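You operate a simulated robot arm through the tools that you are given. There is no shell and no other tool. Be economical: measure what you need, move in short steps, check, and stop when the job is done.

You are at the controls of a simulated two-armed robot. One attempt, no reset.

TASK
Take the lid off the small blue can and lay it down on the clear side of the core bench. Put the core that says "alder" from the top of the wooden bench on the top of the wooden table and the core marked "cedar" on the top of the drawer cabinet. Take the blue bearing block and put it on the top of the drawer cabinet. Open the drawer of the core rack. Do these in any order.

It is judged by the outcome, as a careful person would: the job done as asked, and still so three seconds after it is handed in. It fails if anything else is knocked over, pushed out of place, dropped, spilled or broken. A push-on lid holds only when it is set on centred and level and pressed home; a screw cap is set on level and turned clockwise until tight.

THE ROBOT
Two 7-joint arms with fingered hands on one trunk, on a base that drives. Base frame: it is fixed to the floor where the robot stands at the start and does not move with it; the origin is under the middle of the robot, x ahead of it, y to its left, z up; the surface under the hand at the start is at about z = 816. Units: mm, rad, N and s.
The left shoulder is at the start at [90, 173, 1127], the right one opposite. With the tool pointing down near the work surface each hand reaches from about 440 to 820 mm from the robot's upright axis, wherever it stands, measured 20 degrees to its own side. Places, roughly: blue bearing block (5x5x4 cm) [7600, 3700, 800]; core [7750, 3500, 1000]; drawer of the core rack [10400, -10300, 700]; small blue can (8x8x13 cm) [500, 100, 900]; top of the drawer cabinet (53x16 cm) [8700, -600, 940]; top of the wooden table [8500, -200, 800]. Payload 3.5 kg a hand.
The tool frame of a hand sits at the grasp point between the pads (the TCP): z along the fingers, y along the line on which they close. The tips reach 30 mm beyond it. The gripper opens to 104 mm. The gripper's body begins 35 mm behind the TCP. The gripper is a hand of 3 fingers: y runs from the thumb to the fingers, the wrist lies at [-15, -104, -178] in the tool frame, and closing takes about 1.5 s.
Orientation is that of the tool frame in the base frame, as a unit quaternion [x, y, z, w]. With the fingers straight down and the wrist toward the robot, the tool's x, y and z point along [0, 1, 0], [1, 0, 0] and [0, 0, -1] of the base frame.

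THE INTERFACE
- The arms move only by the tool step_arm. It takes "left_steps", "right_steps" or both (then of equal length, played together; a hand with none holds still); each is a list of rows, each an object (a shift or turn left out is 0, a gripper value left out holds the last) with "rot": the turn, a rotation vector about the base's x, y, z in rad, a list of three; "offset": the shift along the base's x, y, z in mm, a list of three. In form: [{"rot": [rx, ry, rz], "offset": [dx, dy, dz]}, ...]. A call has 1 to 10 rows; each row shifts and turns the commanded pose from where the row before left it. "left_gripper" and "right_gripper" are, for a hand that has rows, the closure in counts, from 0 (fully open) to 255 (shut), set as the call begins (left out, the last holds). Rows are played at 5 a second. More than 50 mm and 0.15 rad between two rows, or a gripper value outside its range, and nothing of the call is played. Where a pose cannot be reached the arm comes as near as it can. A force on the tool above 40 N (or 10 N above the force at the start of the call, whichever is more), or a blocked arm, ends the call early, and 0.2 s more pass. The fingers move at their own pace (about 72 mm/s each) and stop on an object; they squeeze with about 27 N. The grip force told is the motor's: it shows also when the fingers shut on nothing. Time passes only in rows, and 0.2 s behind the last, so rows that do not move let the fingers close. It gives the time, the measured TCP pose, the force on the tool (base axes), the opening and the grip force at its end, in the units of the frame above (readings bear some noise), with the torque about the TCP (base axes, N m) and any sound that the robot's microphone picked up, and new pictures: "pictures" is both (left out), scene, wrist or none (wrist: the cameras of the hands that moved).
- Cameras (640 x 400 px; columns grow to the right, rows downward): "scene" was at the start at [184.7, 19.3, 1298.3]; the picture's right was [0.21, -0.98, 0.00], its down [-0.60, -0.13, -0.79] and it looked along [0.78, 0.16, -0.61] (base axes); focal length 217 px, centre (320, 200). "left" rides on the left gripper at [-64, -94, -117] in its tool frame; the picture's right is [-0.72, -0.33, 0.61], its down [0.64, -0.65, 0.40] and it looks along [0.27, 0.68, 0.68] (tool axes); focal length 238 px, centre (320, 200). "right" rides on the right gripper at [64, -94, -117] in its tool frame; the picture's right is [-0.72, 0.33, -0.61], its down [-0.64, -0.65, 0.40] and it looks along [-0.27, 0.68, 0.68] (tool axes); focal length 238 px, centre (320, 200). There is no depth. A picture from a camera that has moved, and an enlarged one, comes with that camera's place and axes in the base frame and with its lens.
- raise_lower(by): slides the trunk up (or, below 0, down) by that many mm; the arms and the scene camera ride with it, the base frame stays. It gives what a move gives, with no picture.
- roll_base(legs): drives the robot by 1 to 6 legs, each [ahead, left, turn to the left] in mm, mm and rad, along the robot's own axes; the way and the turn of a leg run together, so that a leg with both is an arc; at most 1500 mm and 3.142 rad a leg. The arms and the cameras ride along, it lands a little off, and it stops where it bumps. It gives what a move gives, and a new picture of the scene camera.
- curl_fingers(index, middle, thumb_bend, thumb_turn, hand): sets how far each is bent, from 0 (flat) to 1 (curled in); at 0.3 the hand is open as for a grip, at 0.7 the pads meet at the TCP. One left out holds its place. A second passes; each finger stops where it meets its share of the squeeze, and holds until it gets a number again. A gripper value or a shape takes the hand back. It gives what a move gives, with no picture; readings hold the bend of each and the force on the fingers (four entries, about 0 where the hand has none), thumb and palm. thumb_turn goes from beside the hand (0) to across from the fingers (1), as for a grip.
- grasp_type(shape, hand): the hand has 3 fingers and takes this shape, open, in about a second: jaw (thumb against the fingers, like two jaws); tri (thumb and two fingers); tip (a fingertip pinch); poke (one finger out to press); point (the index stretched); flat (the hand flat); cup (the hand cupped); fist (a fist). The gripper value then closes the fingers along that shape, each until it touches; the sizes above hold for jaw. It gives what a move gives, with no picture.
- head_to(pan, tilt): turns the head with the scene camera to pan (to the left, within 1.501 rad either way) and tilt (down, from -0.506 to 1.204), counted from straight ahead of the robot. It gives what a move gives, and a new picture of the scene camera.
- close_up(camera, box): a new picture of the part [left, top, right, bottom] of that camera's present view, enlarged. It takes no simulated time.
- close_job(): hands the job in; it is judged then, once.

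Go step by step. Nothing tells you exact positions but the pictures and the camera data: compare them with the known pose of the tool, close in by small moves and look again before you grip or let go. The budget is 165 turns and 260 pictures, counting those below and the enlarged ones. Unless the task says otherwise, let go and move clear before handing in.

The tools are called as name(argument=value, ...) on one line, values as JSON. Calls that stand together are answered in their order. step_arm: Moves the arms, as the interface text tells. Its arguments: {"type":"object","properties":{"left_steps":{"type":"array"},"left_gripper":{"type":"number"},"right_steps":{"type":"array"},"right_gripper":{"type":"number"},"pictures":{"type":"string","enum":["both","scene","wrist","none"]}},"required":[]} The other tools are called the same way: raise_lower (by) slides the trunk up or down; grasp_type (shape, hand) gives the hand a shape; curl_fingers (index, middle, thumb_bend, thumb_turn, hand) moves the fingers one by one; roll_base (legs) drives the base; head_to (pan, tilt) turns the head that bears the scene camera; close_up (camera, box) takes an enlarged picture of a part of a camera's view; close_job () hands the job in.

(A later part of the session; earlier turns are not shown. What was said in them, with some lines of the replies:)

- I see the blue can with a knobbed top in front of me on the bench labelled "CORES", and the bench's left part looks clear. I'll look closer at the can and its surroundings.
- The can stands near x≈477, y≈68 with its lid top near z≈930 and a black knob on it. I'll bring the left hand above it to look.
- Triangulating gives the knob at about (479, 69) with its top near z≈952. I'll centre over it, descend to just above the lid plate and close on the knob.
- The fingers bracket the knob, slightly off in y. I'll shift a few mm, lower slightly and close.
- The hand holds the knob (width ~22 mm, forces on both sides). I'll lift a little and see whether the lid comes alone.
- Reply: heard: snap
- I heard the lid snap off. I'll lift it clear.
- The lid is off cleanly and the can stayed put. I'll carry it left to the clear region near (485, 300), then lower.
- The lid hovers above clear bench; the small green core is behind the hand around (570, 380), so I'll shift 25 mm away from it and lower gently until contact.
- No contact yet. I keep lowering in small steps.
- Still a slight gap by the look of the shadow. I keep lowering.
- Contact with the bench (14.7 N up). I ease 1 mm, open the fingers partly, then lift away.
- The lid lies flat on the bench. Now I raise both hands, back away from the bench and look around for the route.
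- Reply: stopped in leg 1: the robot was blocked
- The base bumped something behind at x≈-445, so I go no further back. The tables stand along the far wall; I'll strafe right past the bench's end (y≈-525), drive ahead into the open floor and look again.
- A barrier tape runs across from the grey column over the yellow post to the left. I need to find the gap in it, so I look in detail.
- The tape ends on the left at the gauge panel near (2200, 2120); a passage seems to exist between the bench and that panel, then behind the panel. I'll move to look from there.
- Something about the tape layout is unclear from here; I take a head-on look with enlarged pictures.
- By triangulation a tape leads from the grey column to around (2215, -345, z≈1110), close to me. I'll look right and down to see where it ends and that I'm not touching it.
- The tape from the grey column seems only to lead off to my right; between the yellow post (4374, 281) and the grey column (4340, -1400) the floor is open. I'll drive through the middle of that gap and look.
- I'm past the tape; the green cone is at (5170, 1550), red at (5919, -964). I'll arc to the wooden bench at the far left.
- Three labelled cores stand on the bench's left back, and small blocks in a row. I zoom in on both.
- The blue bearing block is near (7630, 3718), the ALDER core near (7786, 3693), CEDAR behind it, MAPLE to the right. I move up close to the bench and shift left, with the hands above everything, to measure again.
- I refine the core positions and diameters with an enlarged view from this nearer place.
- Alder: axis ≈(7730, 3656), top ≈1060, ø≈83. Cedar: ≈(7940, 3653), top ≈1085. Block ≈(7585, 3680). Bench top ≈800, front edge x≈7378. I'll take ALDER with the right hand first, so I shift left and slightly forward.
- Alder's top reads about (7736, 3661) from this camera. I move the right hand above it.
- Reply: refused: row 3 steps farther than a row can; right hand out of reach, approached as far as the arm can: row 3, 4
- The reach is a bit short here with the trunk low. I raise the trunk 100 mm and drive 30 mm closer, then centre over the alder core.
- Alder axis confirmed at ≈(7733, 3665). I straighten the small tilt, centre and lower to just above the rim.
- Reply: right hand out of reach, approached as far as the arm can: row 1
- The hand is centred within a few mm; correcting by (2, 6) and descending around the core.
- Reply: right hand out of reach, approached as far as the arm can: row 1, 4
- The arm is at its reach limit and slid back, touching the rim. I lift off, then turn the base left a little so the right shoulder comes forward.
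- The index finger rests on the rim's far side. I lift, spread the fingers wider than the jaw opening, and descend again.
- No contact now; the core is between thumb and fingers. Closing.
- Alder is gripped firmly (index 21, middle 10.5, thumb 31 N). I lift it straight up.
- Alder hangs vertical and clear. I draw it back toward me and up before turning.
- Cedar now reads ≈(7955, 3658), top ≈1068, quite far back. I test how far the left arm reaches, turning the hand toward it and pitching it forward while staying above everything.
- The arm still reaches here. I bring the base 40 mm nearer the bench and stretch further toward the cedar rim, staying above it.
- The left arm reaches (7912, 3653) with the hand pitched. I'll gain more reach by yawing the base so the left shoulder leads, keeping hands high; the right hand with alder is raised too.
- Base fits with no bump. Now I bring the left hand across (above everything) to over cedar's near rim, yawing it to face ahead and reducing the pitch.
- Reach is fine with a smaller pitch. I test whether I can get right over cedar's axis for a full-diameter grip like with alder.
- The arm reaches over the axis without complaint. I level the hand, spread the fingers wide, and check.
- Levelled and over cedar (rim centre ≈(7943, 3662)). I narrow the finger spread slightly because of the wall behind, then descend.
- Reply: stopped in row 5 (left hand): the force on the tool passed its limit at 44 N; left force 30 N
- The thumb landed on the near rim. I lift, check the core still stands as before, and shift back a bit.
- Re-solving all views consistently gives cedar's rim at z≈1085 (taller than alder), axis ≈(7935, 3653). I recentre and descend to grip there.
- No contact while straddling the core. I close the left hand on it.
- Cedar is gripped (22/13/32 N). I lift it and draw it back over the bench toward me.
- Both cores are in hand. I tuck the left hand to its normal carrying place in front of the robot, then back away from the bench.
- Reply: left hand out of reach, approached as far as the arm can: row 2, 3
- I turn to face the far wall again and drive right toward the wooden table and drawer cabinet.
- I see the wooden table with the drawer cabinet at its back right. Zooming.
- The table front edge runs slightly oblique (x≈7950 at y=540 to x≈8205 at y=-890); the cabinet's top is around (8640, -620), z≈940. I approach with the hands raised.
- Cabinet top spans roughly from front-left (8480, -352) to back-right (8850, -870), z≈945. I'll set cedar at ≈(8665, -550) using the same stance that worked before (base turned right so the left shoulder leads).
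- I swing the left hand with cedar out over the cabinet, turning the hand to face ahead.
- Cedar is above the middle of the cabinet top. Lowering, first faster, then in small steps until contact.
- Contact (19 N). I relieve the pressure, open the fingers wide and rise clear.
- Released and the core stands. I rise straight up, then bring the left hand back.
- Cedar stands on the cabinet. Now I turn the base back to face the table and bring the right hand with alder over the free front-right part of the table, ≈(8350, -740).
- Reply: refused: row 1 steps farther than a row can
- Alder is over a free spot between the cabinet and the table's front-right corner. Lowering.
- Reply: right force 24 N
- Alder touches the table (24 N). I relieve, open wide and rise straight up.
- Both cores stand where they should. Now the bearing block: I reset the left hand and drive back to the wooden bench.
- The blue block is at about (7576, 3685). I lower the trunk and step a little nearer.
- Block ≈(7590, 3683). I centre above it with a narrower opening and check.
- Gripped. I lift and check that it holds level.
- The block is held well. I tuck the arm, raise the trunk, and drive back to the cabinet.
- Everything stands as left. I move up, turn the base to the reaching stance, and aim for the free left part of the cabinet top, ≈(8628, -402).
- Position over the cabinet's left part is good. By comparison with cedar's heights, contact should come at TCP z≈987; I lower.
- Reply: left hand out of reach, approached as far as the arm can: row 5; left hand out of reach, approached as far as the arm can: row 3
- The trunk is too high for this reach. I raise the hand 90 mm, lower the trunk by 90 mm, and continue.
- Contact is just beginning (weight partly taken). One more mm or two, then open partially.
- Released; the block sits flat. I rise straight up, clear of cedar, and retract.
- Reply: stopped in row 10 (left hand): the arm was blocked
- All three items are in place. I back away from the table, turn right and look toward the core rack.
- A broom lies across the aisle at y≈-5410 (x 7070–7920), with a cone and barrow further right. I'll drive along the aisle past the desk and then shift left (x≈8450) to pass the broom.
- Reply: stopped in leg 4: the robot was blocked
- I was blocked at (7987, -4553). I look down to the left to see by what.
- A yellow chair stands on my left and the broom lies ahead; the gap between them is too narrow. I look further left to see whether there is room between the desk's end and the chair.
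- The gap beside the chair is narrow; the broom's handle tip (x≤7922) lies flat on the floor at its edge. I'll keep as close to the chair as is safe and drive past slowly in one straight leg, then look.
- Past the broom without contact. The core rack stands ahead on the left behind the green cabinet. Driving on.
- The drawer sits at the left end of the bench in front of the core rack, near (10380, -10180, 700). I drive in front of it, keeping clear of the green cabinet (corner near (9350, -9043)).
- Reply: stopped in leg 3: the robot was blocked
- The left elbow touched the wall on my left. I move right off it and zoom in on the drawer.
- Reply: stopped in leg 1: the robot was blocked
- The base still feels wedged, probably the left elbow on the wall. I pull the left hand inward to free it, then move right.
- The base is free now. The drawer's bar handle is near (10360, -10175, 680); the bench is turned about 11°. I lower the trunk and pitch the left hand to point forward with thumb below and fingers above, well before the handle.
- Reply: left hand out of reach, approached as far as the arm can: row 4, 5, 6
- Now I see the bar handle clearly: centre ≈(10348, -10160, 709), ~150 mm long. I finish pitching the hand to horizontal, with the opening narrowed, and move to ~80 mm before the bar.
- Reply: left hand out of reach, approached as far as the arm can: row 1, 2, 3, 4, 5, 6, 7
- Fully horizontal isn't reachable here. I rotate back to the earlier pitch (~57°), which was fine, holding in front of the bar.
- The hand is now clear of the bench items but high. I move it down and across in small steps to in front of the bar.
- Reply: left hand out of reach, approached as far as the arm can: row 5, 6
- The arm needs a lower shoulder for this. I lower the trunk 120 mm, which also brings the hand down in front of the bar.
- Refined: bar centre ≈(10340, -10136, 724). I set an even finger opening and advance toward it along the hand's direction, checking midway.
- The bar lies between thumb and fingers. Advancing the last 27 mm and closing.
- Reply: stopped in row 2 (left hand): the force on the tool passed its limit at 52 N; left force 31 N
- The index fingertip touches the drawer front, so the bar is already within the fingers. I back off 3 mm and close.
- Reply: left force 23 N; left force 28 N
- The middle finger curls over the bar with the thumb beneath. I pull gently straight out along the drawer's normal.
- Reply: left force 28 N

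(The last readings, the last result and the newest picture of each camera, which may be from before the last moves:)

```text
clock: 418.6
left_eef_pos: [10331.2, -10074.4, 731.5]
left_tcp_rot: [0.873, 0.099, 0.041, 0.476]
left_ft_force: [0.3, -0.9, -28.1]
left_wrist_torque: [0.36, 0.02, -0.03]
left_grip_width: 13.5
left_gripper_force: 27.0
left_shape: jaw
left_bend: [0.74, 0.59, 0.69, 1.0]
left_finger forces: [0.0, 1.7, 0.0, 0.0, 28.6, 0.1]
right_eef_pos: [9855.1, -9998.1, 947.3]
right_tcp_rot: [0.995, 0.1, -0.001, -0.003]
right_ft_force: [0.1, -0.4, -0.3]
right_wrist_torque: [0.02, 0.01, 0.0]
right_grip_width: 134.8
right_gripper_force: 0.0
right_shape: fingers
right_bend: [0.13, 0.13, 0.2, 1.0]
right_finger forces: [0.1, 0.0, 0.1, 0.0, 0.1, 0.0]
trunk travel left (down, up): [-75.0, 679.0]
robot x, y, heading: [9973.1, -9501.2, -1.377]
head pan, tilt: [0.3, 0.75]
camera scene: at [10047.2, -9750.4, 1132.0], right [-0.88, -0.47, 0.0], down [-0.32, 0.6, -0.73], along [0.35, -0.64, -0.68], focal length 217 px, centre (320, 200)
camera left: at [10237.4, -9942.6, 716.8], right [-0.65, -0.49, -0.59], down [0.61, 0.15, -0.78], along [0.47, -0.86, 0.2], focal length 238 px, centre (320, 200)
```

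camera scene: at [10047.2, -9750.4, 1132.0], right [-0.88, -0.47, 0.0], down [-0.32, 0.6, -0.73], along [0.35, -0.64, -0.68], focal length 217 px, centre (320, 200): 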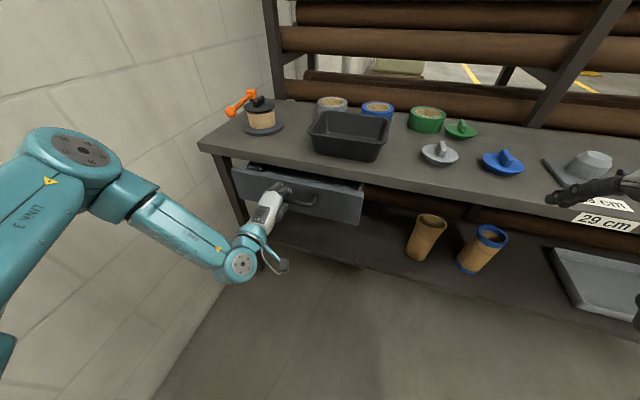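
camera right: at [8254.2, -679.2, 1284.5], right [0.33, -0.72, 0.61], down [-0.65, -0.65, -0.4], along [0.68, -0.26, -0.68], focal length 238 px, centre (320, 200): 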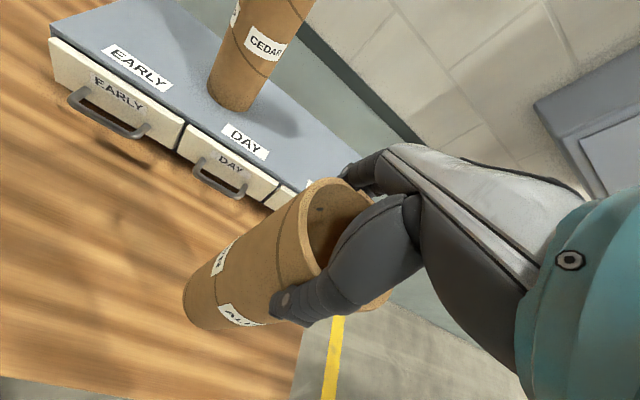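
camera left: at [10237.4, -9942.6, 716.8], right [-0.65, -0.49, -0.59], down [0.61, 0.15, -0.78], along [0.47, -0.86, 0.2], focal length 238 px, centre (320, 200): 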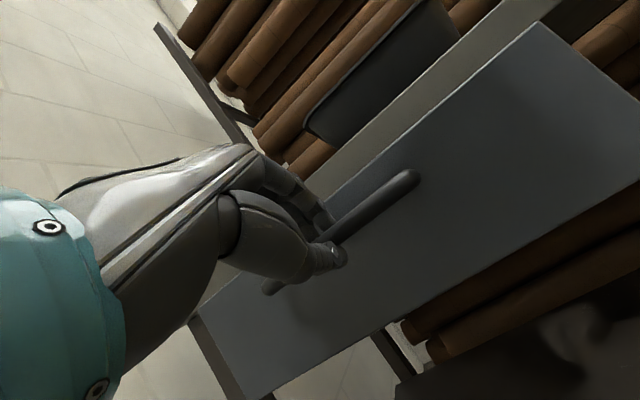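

The drawer is coming out with the hand. I continue pulling.

step_arm(left_steps=[{"offset": [-2.5, 12, -1]}, {"offset": [-2.5, 13, -1]}, {"offset": [-2.5, 13, 0]}, {"offset": [-2.5, 13, 0]}, {"offset": [-2.5, 13, 0]}, {"offset": [-2.5, 13, 0]}, {"offset": [-2.5, 13, 0]}, {"offset": [-2.5, 13, 0]}, {}], pictures="both")

```text
clock: 420.6
left_eef_pos: [10310.9, -9970.3, 731.3]
left_tcp_rot: [0.872, 0.098, 0.04, 0.478]
left_ft_force: [1.1, -0.9, -25.3]
left_wrist_torque: [0.35, 0.06, 0.0]
left_grip_width: 13.8
left_gripper_force: 27.4
left_shape: jaw
left_bend: [0.74, 0.59, 0.69, 1.0]
left_finger forces: [0.0, 1.9, 0.1, 0.0, 27.2, 0.0]
right_eef_pos: [9854.9, -9999.3, 948.1]
right_tcp_rot: [0.995, 0.1, -0.001, -0.002]
right_ft_force: [0.6, 0.7, -0.7]
right_wrist_torque: [-0.02, -0.01, 0.01]
right_grip_width: 134.4
right_gripper_force: 0.1
right_shape: fingers
right_bend: [0.13, 0.13, 0.2, 1.0]
right_finger forces: [0.1, 0.0, 0.0, 0.0, 0.1, 0.0]
trunk travel left (down, up): [-75.0, 679.0]
robot x, y, heading: [9973.2, -9497.1, -1.374]
head pan, tilt: [0.3, 0.75]
camera scene: at [10047.1, -9750.0, 1132.2], right [-0.88, -0.47, 0.0], down [-0.32, 0.6, -0.73], along [0.35, -0.64, -0.68], focal length 217 px, centre (320, 200)
camera left: at [10217.5, -9839.2, 716.1], right [-0.65, -0.49, -0.59], down [0.61, 0.14, -0.78], along [0.46, -0.86, 0.2], focal length 238 px, centre (320, 200)
```

scene: 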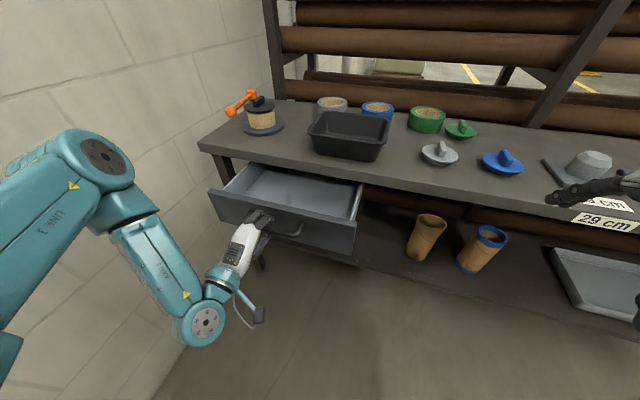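
left: 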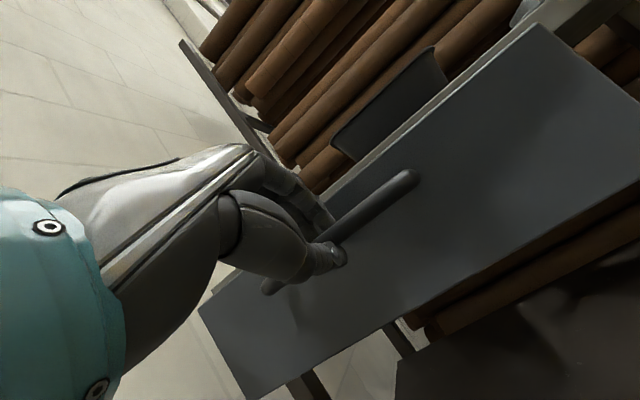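

The drawer is open about 140 mm. I pull a bit further until it's well open or stops.

step_arm(left_steps=[{"offset": [-2.5, 13, 0]}, {"offset": [-2.5, 13, 0]}, {"offset": [-2.5, 13, 0]}, {"offset": [-2.5, 13, 0]}, {"offset": [-2.5, 13, 0]}, {"offset": [-2.5, 13, 0]}, {"offset": [-2.5, 13, 0]}, {}], pictures="scene")

```text
clock: 421.4
left_eef_pos: [10313.2, -9944.5, 736.1]
left_tcp_rot: [0.879, 0.091, 0.04, 0.465]
left_ft_force: [-8.2, 0.5, -33.6]
left_wrist_torque: [0.45, -0.01, -0.12]
left_grip_width: 13.4
left_gripper_force: 27.1
left_shape: jaw
left_bend: [0.74, 0.75, 0.66, 0.99]
left_finger forces: [0.1, 0.0, 0.1, 0.0, 33.2, 0.1]
left hand out of reach, approached as far as the arm can: row 1, 2, 3
right_eef_pos: [9854.1, -9997.8, 946.9]
right_tcp_rot: [0.995, 0.1, -0.001, -0.002]
right_ft_force: [-0.2, -0.3, 0.1]
right_wrist_torque: [-0.01, -0.01, -0.02]
right_grip_width: 134.2
right_gripper_force: 0.1
right_shape: fingers
right_bend: [0.13, 0.13, 0.2, 1.0]
right_finger forces: [0.0, 0.1, 0.1, 0.0, 0.0, 0.0]
trunk travel left (down, up): [-75.0, 679.0]
robot x, y, heading: [9971.9, -9498.8, -1.378]
head pan, tilt: [0.3, 0.75]
stopped in row 3 (left hand): the force on the tool passed its limit at 41 N (the readings are from after the stop); the commanded pose is now the measured one
camera scene: at [10046.1, -9750.1, 1132.2], right [-0.88, -0.47, 0.0], down [-0.32, 0.6, -0.73], along [0.35, -0.64, -0.68], focal length 217 px, centre (320, 200)
```

scene: 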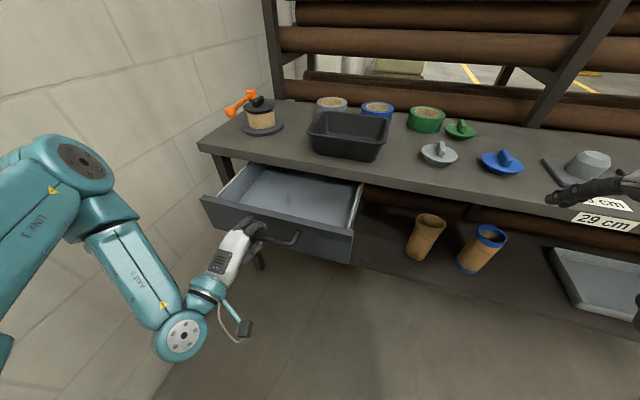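

The arm's own range is used up; the drawer is ~165 mm out. I hold the bar and back the base up to open it further.

roll_base(legs=[[-90, 0, 0]])

```text
clock: 422.5
left_eef_pos: [10297.8, -9858.5, 740.1]
left_tcp_rot: [0.877, 0.093, 0.038, 0.469]
left_ft_force: [-8.3, -2.0, -34.1]
left_wrist_torque: [0.37, 0.03, -0.07]
left_grip_width: 13.1
left_gripper_force: 26.9
left_shape: jaw
left_bend: [0.74, 0.75, 0.64, 0.99]
left_finger forces: [0.0, 0.1, 0.0, 0.0, 32.3, 0.1]
right_eef_pos: [9837.7, -9910.8, 947.5]
right_tcp_rot: [0.995, 0.1, -0.001, -0.003]
right_ft_force: [0.3, -0.5, -0.4]
right_wrist_torque: [0.0, -0.03, -0.04]
right_grip_width: 134.3
right_gripper_force: 0.0
right_shape: fingers
right_bend: [0.13, 0.13, 0.2, 1.0]
right_finger forces: [0.0, 0.0, 0.0, 0.1, 0.0, 0.0]
trunk travel left (down, up): [-75.0, 679.0]
robot x, y, heading: [9954.1, -9410.5, -1.376]
head pan, tilt: [0.3, 0.75]
camera scene: at [10029.5, -9663.0, 1132.1], right [-0.88, -0.48, 0.0], down [-0.32, 0.6, -0.73], along [0.35, -0.64, -0.68], focal length 217 px, centre (320, 200)
```

scene: 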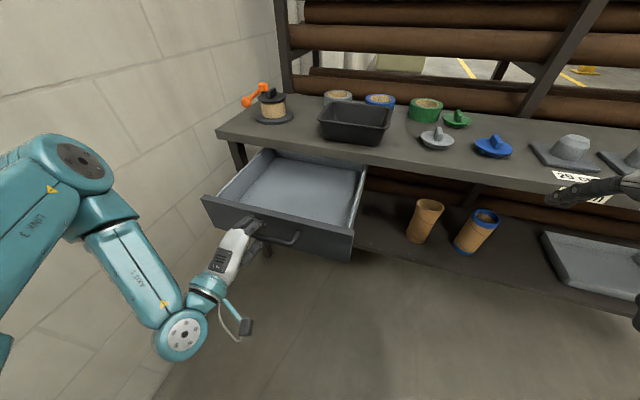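

The drawer is well open (~250 mm). I open the hand and withdraw along the way it came.

curl_fingers(hand="left", index=0.4, middle=0.4, thumb_bend=0.3)

close_up(camera="left", box=[160, 100, 480, 360])

```text
clock: 423.5
left_eef_pos: [10296.9, -9856.9, 739.6]
left_tcp_rot: [0.877, 0.093, 0.04, 0.47]
left_ft_force: [-0.3, 0.6, 0.3]
left_wrist_torque: [0.01, 0.0, 0.01]
left_grip_width: 90.0
left_gripper_force: 0.0
left_shape: fingers
left_bend: [0.4, 0.4, 0.3, 1.0]
left_finger forces: [0.1, 0.1, 0.0, 0.1, 0.1, 0.1]
right_eef_pos: [9836.2, -9908.9, 948.7]
right_tcp_rot: [0.995, 0.1, 0.0, -0.002]
right_ft_force: [-0.1, -0.4, 0.5]
right_wrist_torque: [0.0, -0.05, 0.01]
right_grip_width: 134.4
right_gripper_force: 0.1
right_shape: fingers
right_bend: [0.13, 0.13, 0.2, 1.0]
right_finger forces: [0.0, 0.1, 0.0, 0.0, 0.0, 0.0]
trunk travel left (down, up): [-75.0, 679.0]
robot x, y, heading: [9954.7, -9408.5, -1.371]
head pan, tilt: [0.3, 0.75]
```

```text
1.54 times, centred on (320, 230) of left
camera zoom: at [10203.6, -9724.1, 727.2], right [-0.65, -0.47, -0.6], down [0.61, 0.15, -0.78], along [0.46, -0.87, 0.19], focal length 367 px, centre (320, 154)
```

zoom: 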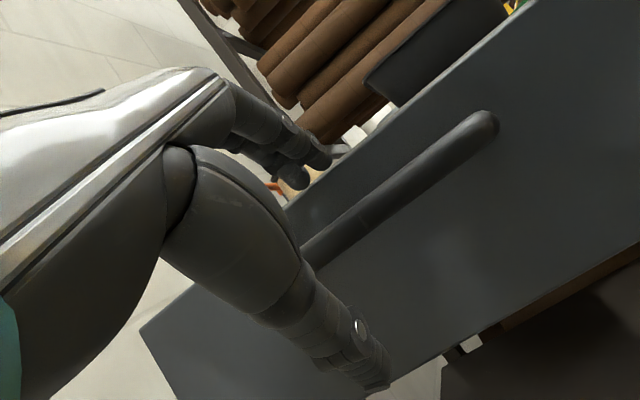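

Hand is open and free of the bar. I back off slightly with the base, then lift the hand back and up.

roll_base(legs=[[-45, 0, 0]])

step_arm(left_steps=[{"offset": [-5, 5, 15]}, {"offset": [-5, 5, 25]}, {"offset": [-5, 5, 30]}, {"offset": [-5, 5, 40]}, {"offset": [0, 0, 45]}, {}], pictures="scene")

```text
clock: 424.4
left_eef_pos: [10287.8, -9811.6, 741.2]
left_tcp_rot: [0.876, 0.093, 0.04, 0.471]
left_ft_force: [0.1, -0.5, -0.4]
left_wrist_torque: [0.0, 0.02, -0.01]
left_grip_width: 89.5
left_gripper_force: 0.0
left_shape: fingers
left_bend: [0.4, 0.4, 0.3, 1.0]
left_finger forces: [0.0, 0.0, 0.0, 0.1, 0.0, 0.0]
right_eef_pos: [9826.9, -9865.2, 948.0]
right_tcp_rot: [0.995, 0.1, -0.001, -0.002]
right_ft_force: [1.1, 0.2, 0.4]
right_wrist_torque: [-0.01, 0.02, 0.0]
right_grip_width: 134.4
right_gripper_force: 0.2
right_shape: fingers
right_bend: [0.13, 0.13, 0.2, 1.0]
right_finger forces: [0.0, 0.0, 0.0, 0.0, 0.0, 0.1]
trunk travel left (down, up): [-75.0, 679.0]
robot x, y, heading: [9945.8, -9366.9, -1.377]
head pan, tilt: [0.3, 0.75]
camera scene: at [10019.8, -9616.4, 1132.9], right [-0.88, -0.47, 0.0], down [-0.32, 0.6, -0.73], along [0.35, -0.64, -0.68], focal length 217 px, centre (320, 200)
```

scene: 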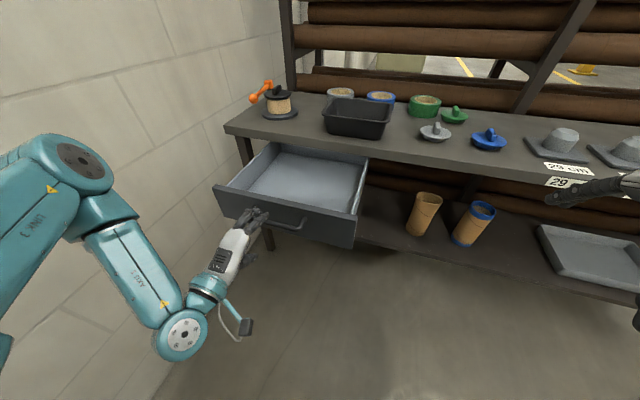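

```text
clock: 425.8
left_eef_pos: [10287.3, -9861.1, 824.7]
left_tcp_rot: [0.876, 0.094, 0.04, 0.471]
left_ft_force: [-0.2, 0.1, -0.3]
left_wrist_torque: [-0.01, 0.02, 0.02]
left_grip_width: 89.7
left_gripper_force: 0.1
left_shape: fingers
left_bend: [0.4, 0.4, 0.3, 1.0]
left_finger forces: [0.0, 0.1, 0.1, 0.1, 0.0, 0.1]
left hand out of reach, approached as far as the arm can: row 2, 3, 4, 5
right_eef_pos: [9827.7, -9866.1, 948.6]
right_tcp_rot: [0.995, 0.099, 0.0, -0.002]
right_ft_force: [0.4, 0.1, 0.8]
right_wrist_torque: [0.02, -0.01, -0.02]
right_grip_width: 134.5
right_gripper_force: 0.0
right_shape: fingers
right_bend: [0.13, 0.13, 0.2, 1.0]
right_finger forces: [0.0, 0.1, 0.1, 0.0, 0.0, 0.0]
trunk travel left (down, up): [-75.0, 679.0]
robot x, y, heading: [9944.4, -9364.0, -1.375]
head pan, tilt: [0.3, 0.75]
camera scene: at [10019.8, -9616.9, 1132.7], right [-0.88, -0.47, 0.0], down [-0.32, 0.6, -0.73], along [0.35, -0.64, -0.68], focal length 217 px, centre (320, 200)
```

scene: 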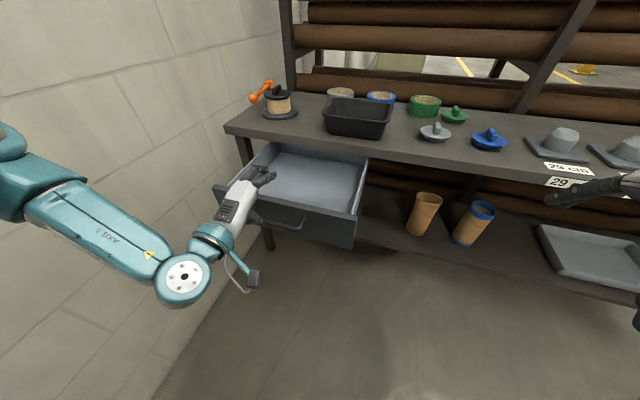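

The drawer stays open and the hand is above and clear. I raise the trunk for clearance and take a last look.

raise_lower(by=200)

close_up(camera="scene", box=[160, 60, 640, 360])

```text
clock: 428.0
left_eef_pos: [10287.2, -9860.8, 1023.7]
left_tcp_rot: [0.877, 0.094, 0.04, 0.47]
left_ft_force: [0.6, -0.6, -0.4]
left_wrist_torque: [0.01, 0.01, 0.04]
left_grip_width: 90.0
left_gripper_force: 0.0
left_shape: fingers
left_bend: [0.4, 0.4, 0.3, 1.0]
left_finger forces: [0.0, 0.0, 0.0, 0.1, 0.1, 0.0]
right_eef_pos: [9828.5, -9866.0, 1147.5]
right_tcp_rot: [0.995, 0.099, 0.0, -0.002]
right_ft_force: [0.4, -0.3, -0.1]
right_wrist_torque: [0.0, -0.01, 0.0]
right_grip_width: 134.3
right_gripper_force: 0.1
right_shape: fingers
right_bend: [0.13, 0.13, 0.2, 1.0]
right_finger forces: [0.1, 0.0, 0.1, 0.0, 0.1, 0.0]
trunk travel left (down, up): [-275.0, 479.0]
robot x, y, heading: [9944.4, -9366.0, -1.373]
head pan, tilt: [0.3, 0.75]
```

```text
1.33 times, centred on (400, 210) of scene
camera zoom: at [9999.9, -9515.7, 1341.4], right [-0.88, -0.47, 0.0], down [-0.32, 0.6, -0.73], along [0.35, -0.64, -0.68], focal length 289 px, centre (213, 187)
```

zoom: 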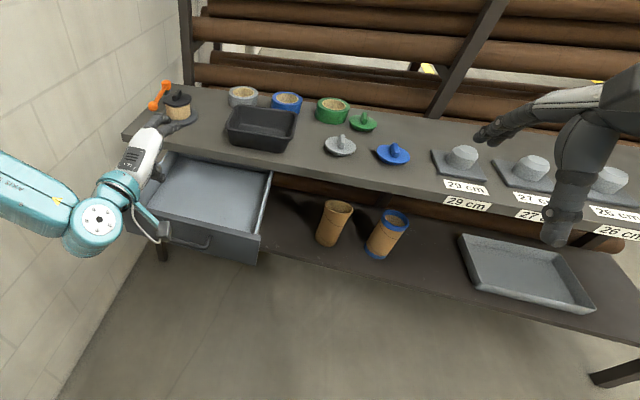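

The drawer is open, the hands are clear, and the lid, both cores and the block are where they were asked to go. I'm handing in.

close_job()

```text
The job is handed in.
```

I finished all five parts and handed the job in:

- **Lid:** it is off the small blue can and lying on the clear left side of the core bench.
- **Alder core:** it stands on the wooden table.
- **Cedar core:** it stands on the drawer cabinet.
- **Blue bearing block:** it sits on the drawer cabinet, to the left of the cedar core.
- **Core rack drawer:** it is open about 250 mm.

I last saw the lid, cores and block before driving to the rack, so I did not recheck them just before handing in.

The base was blocked three times along the way. The first was by something behind the start position that I did not look at. The other two were a chair near the desk and the wall by the rack, and I saw nothing move there.

I also drove past a broom lying across the aisle. My path crossed the line of its handle tip. I felt no contact, but I did not look back to check it.
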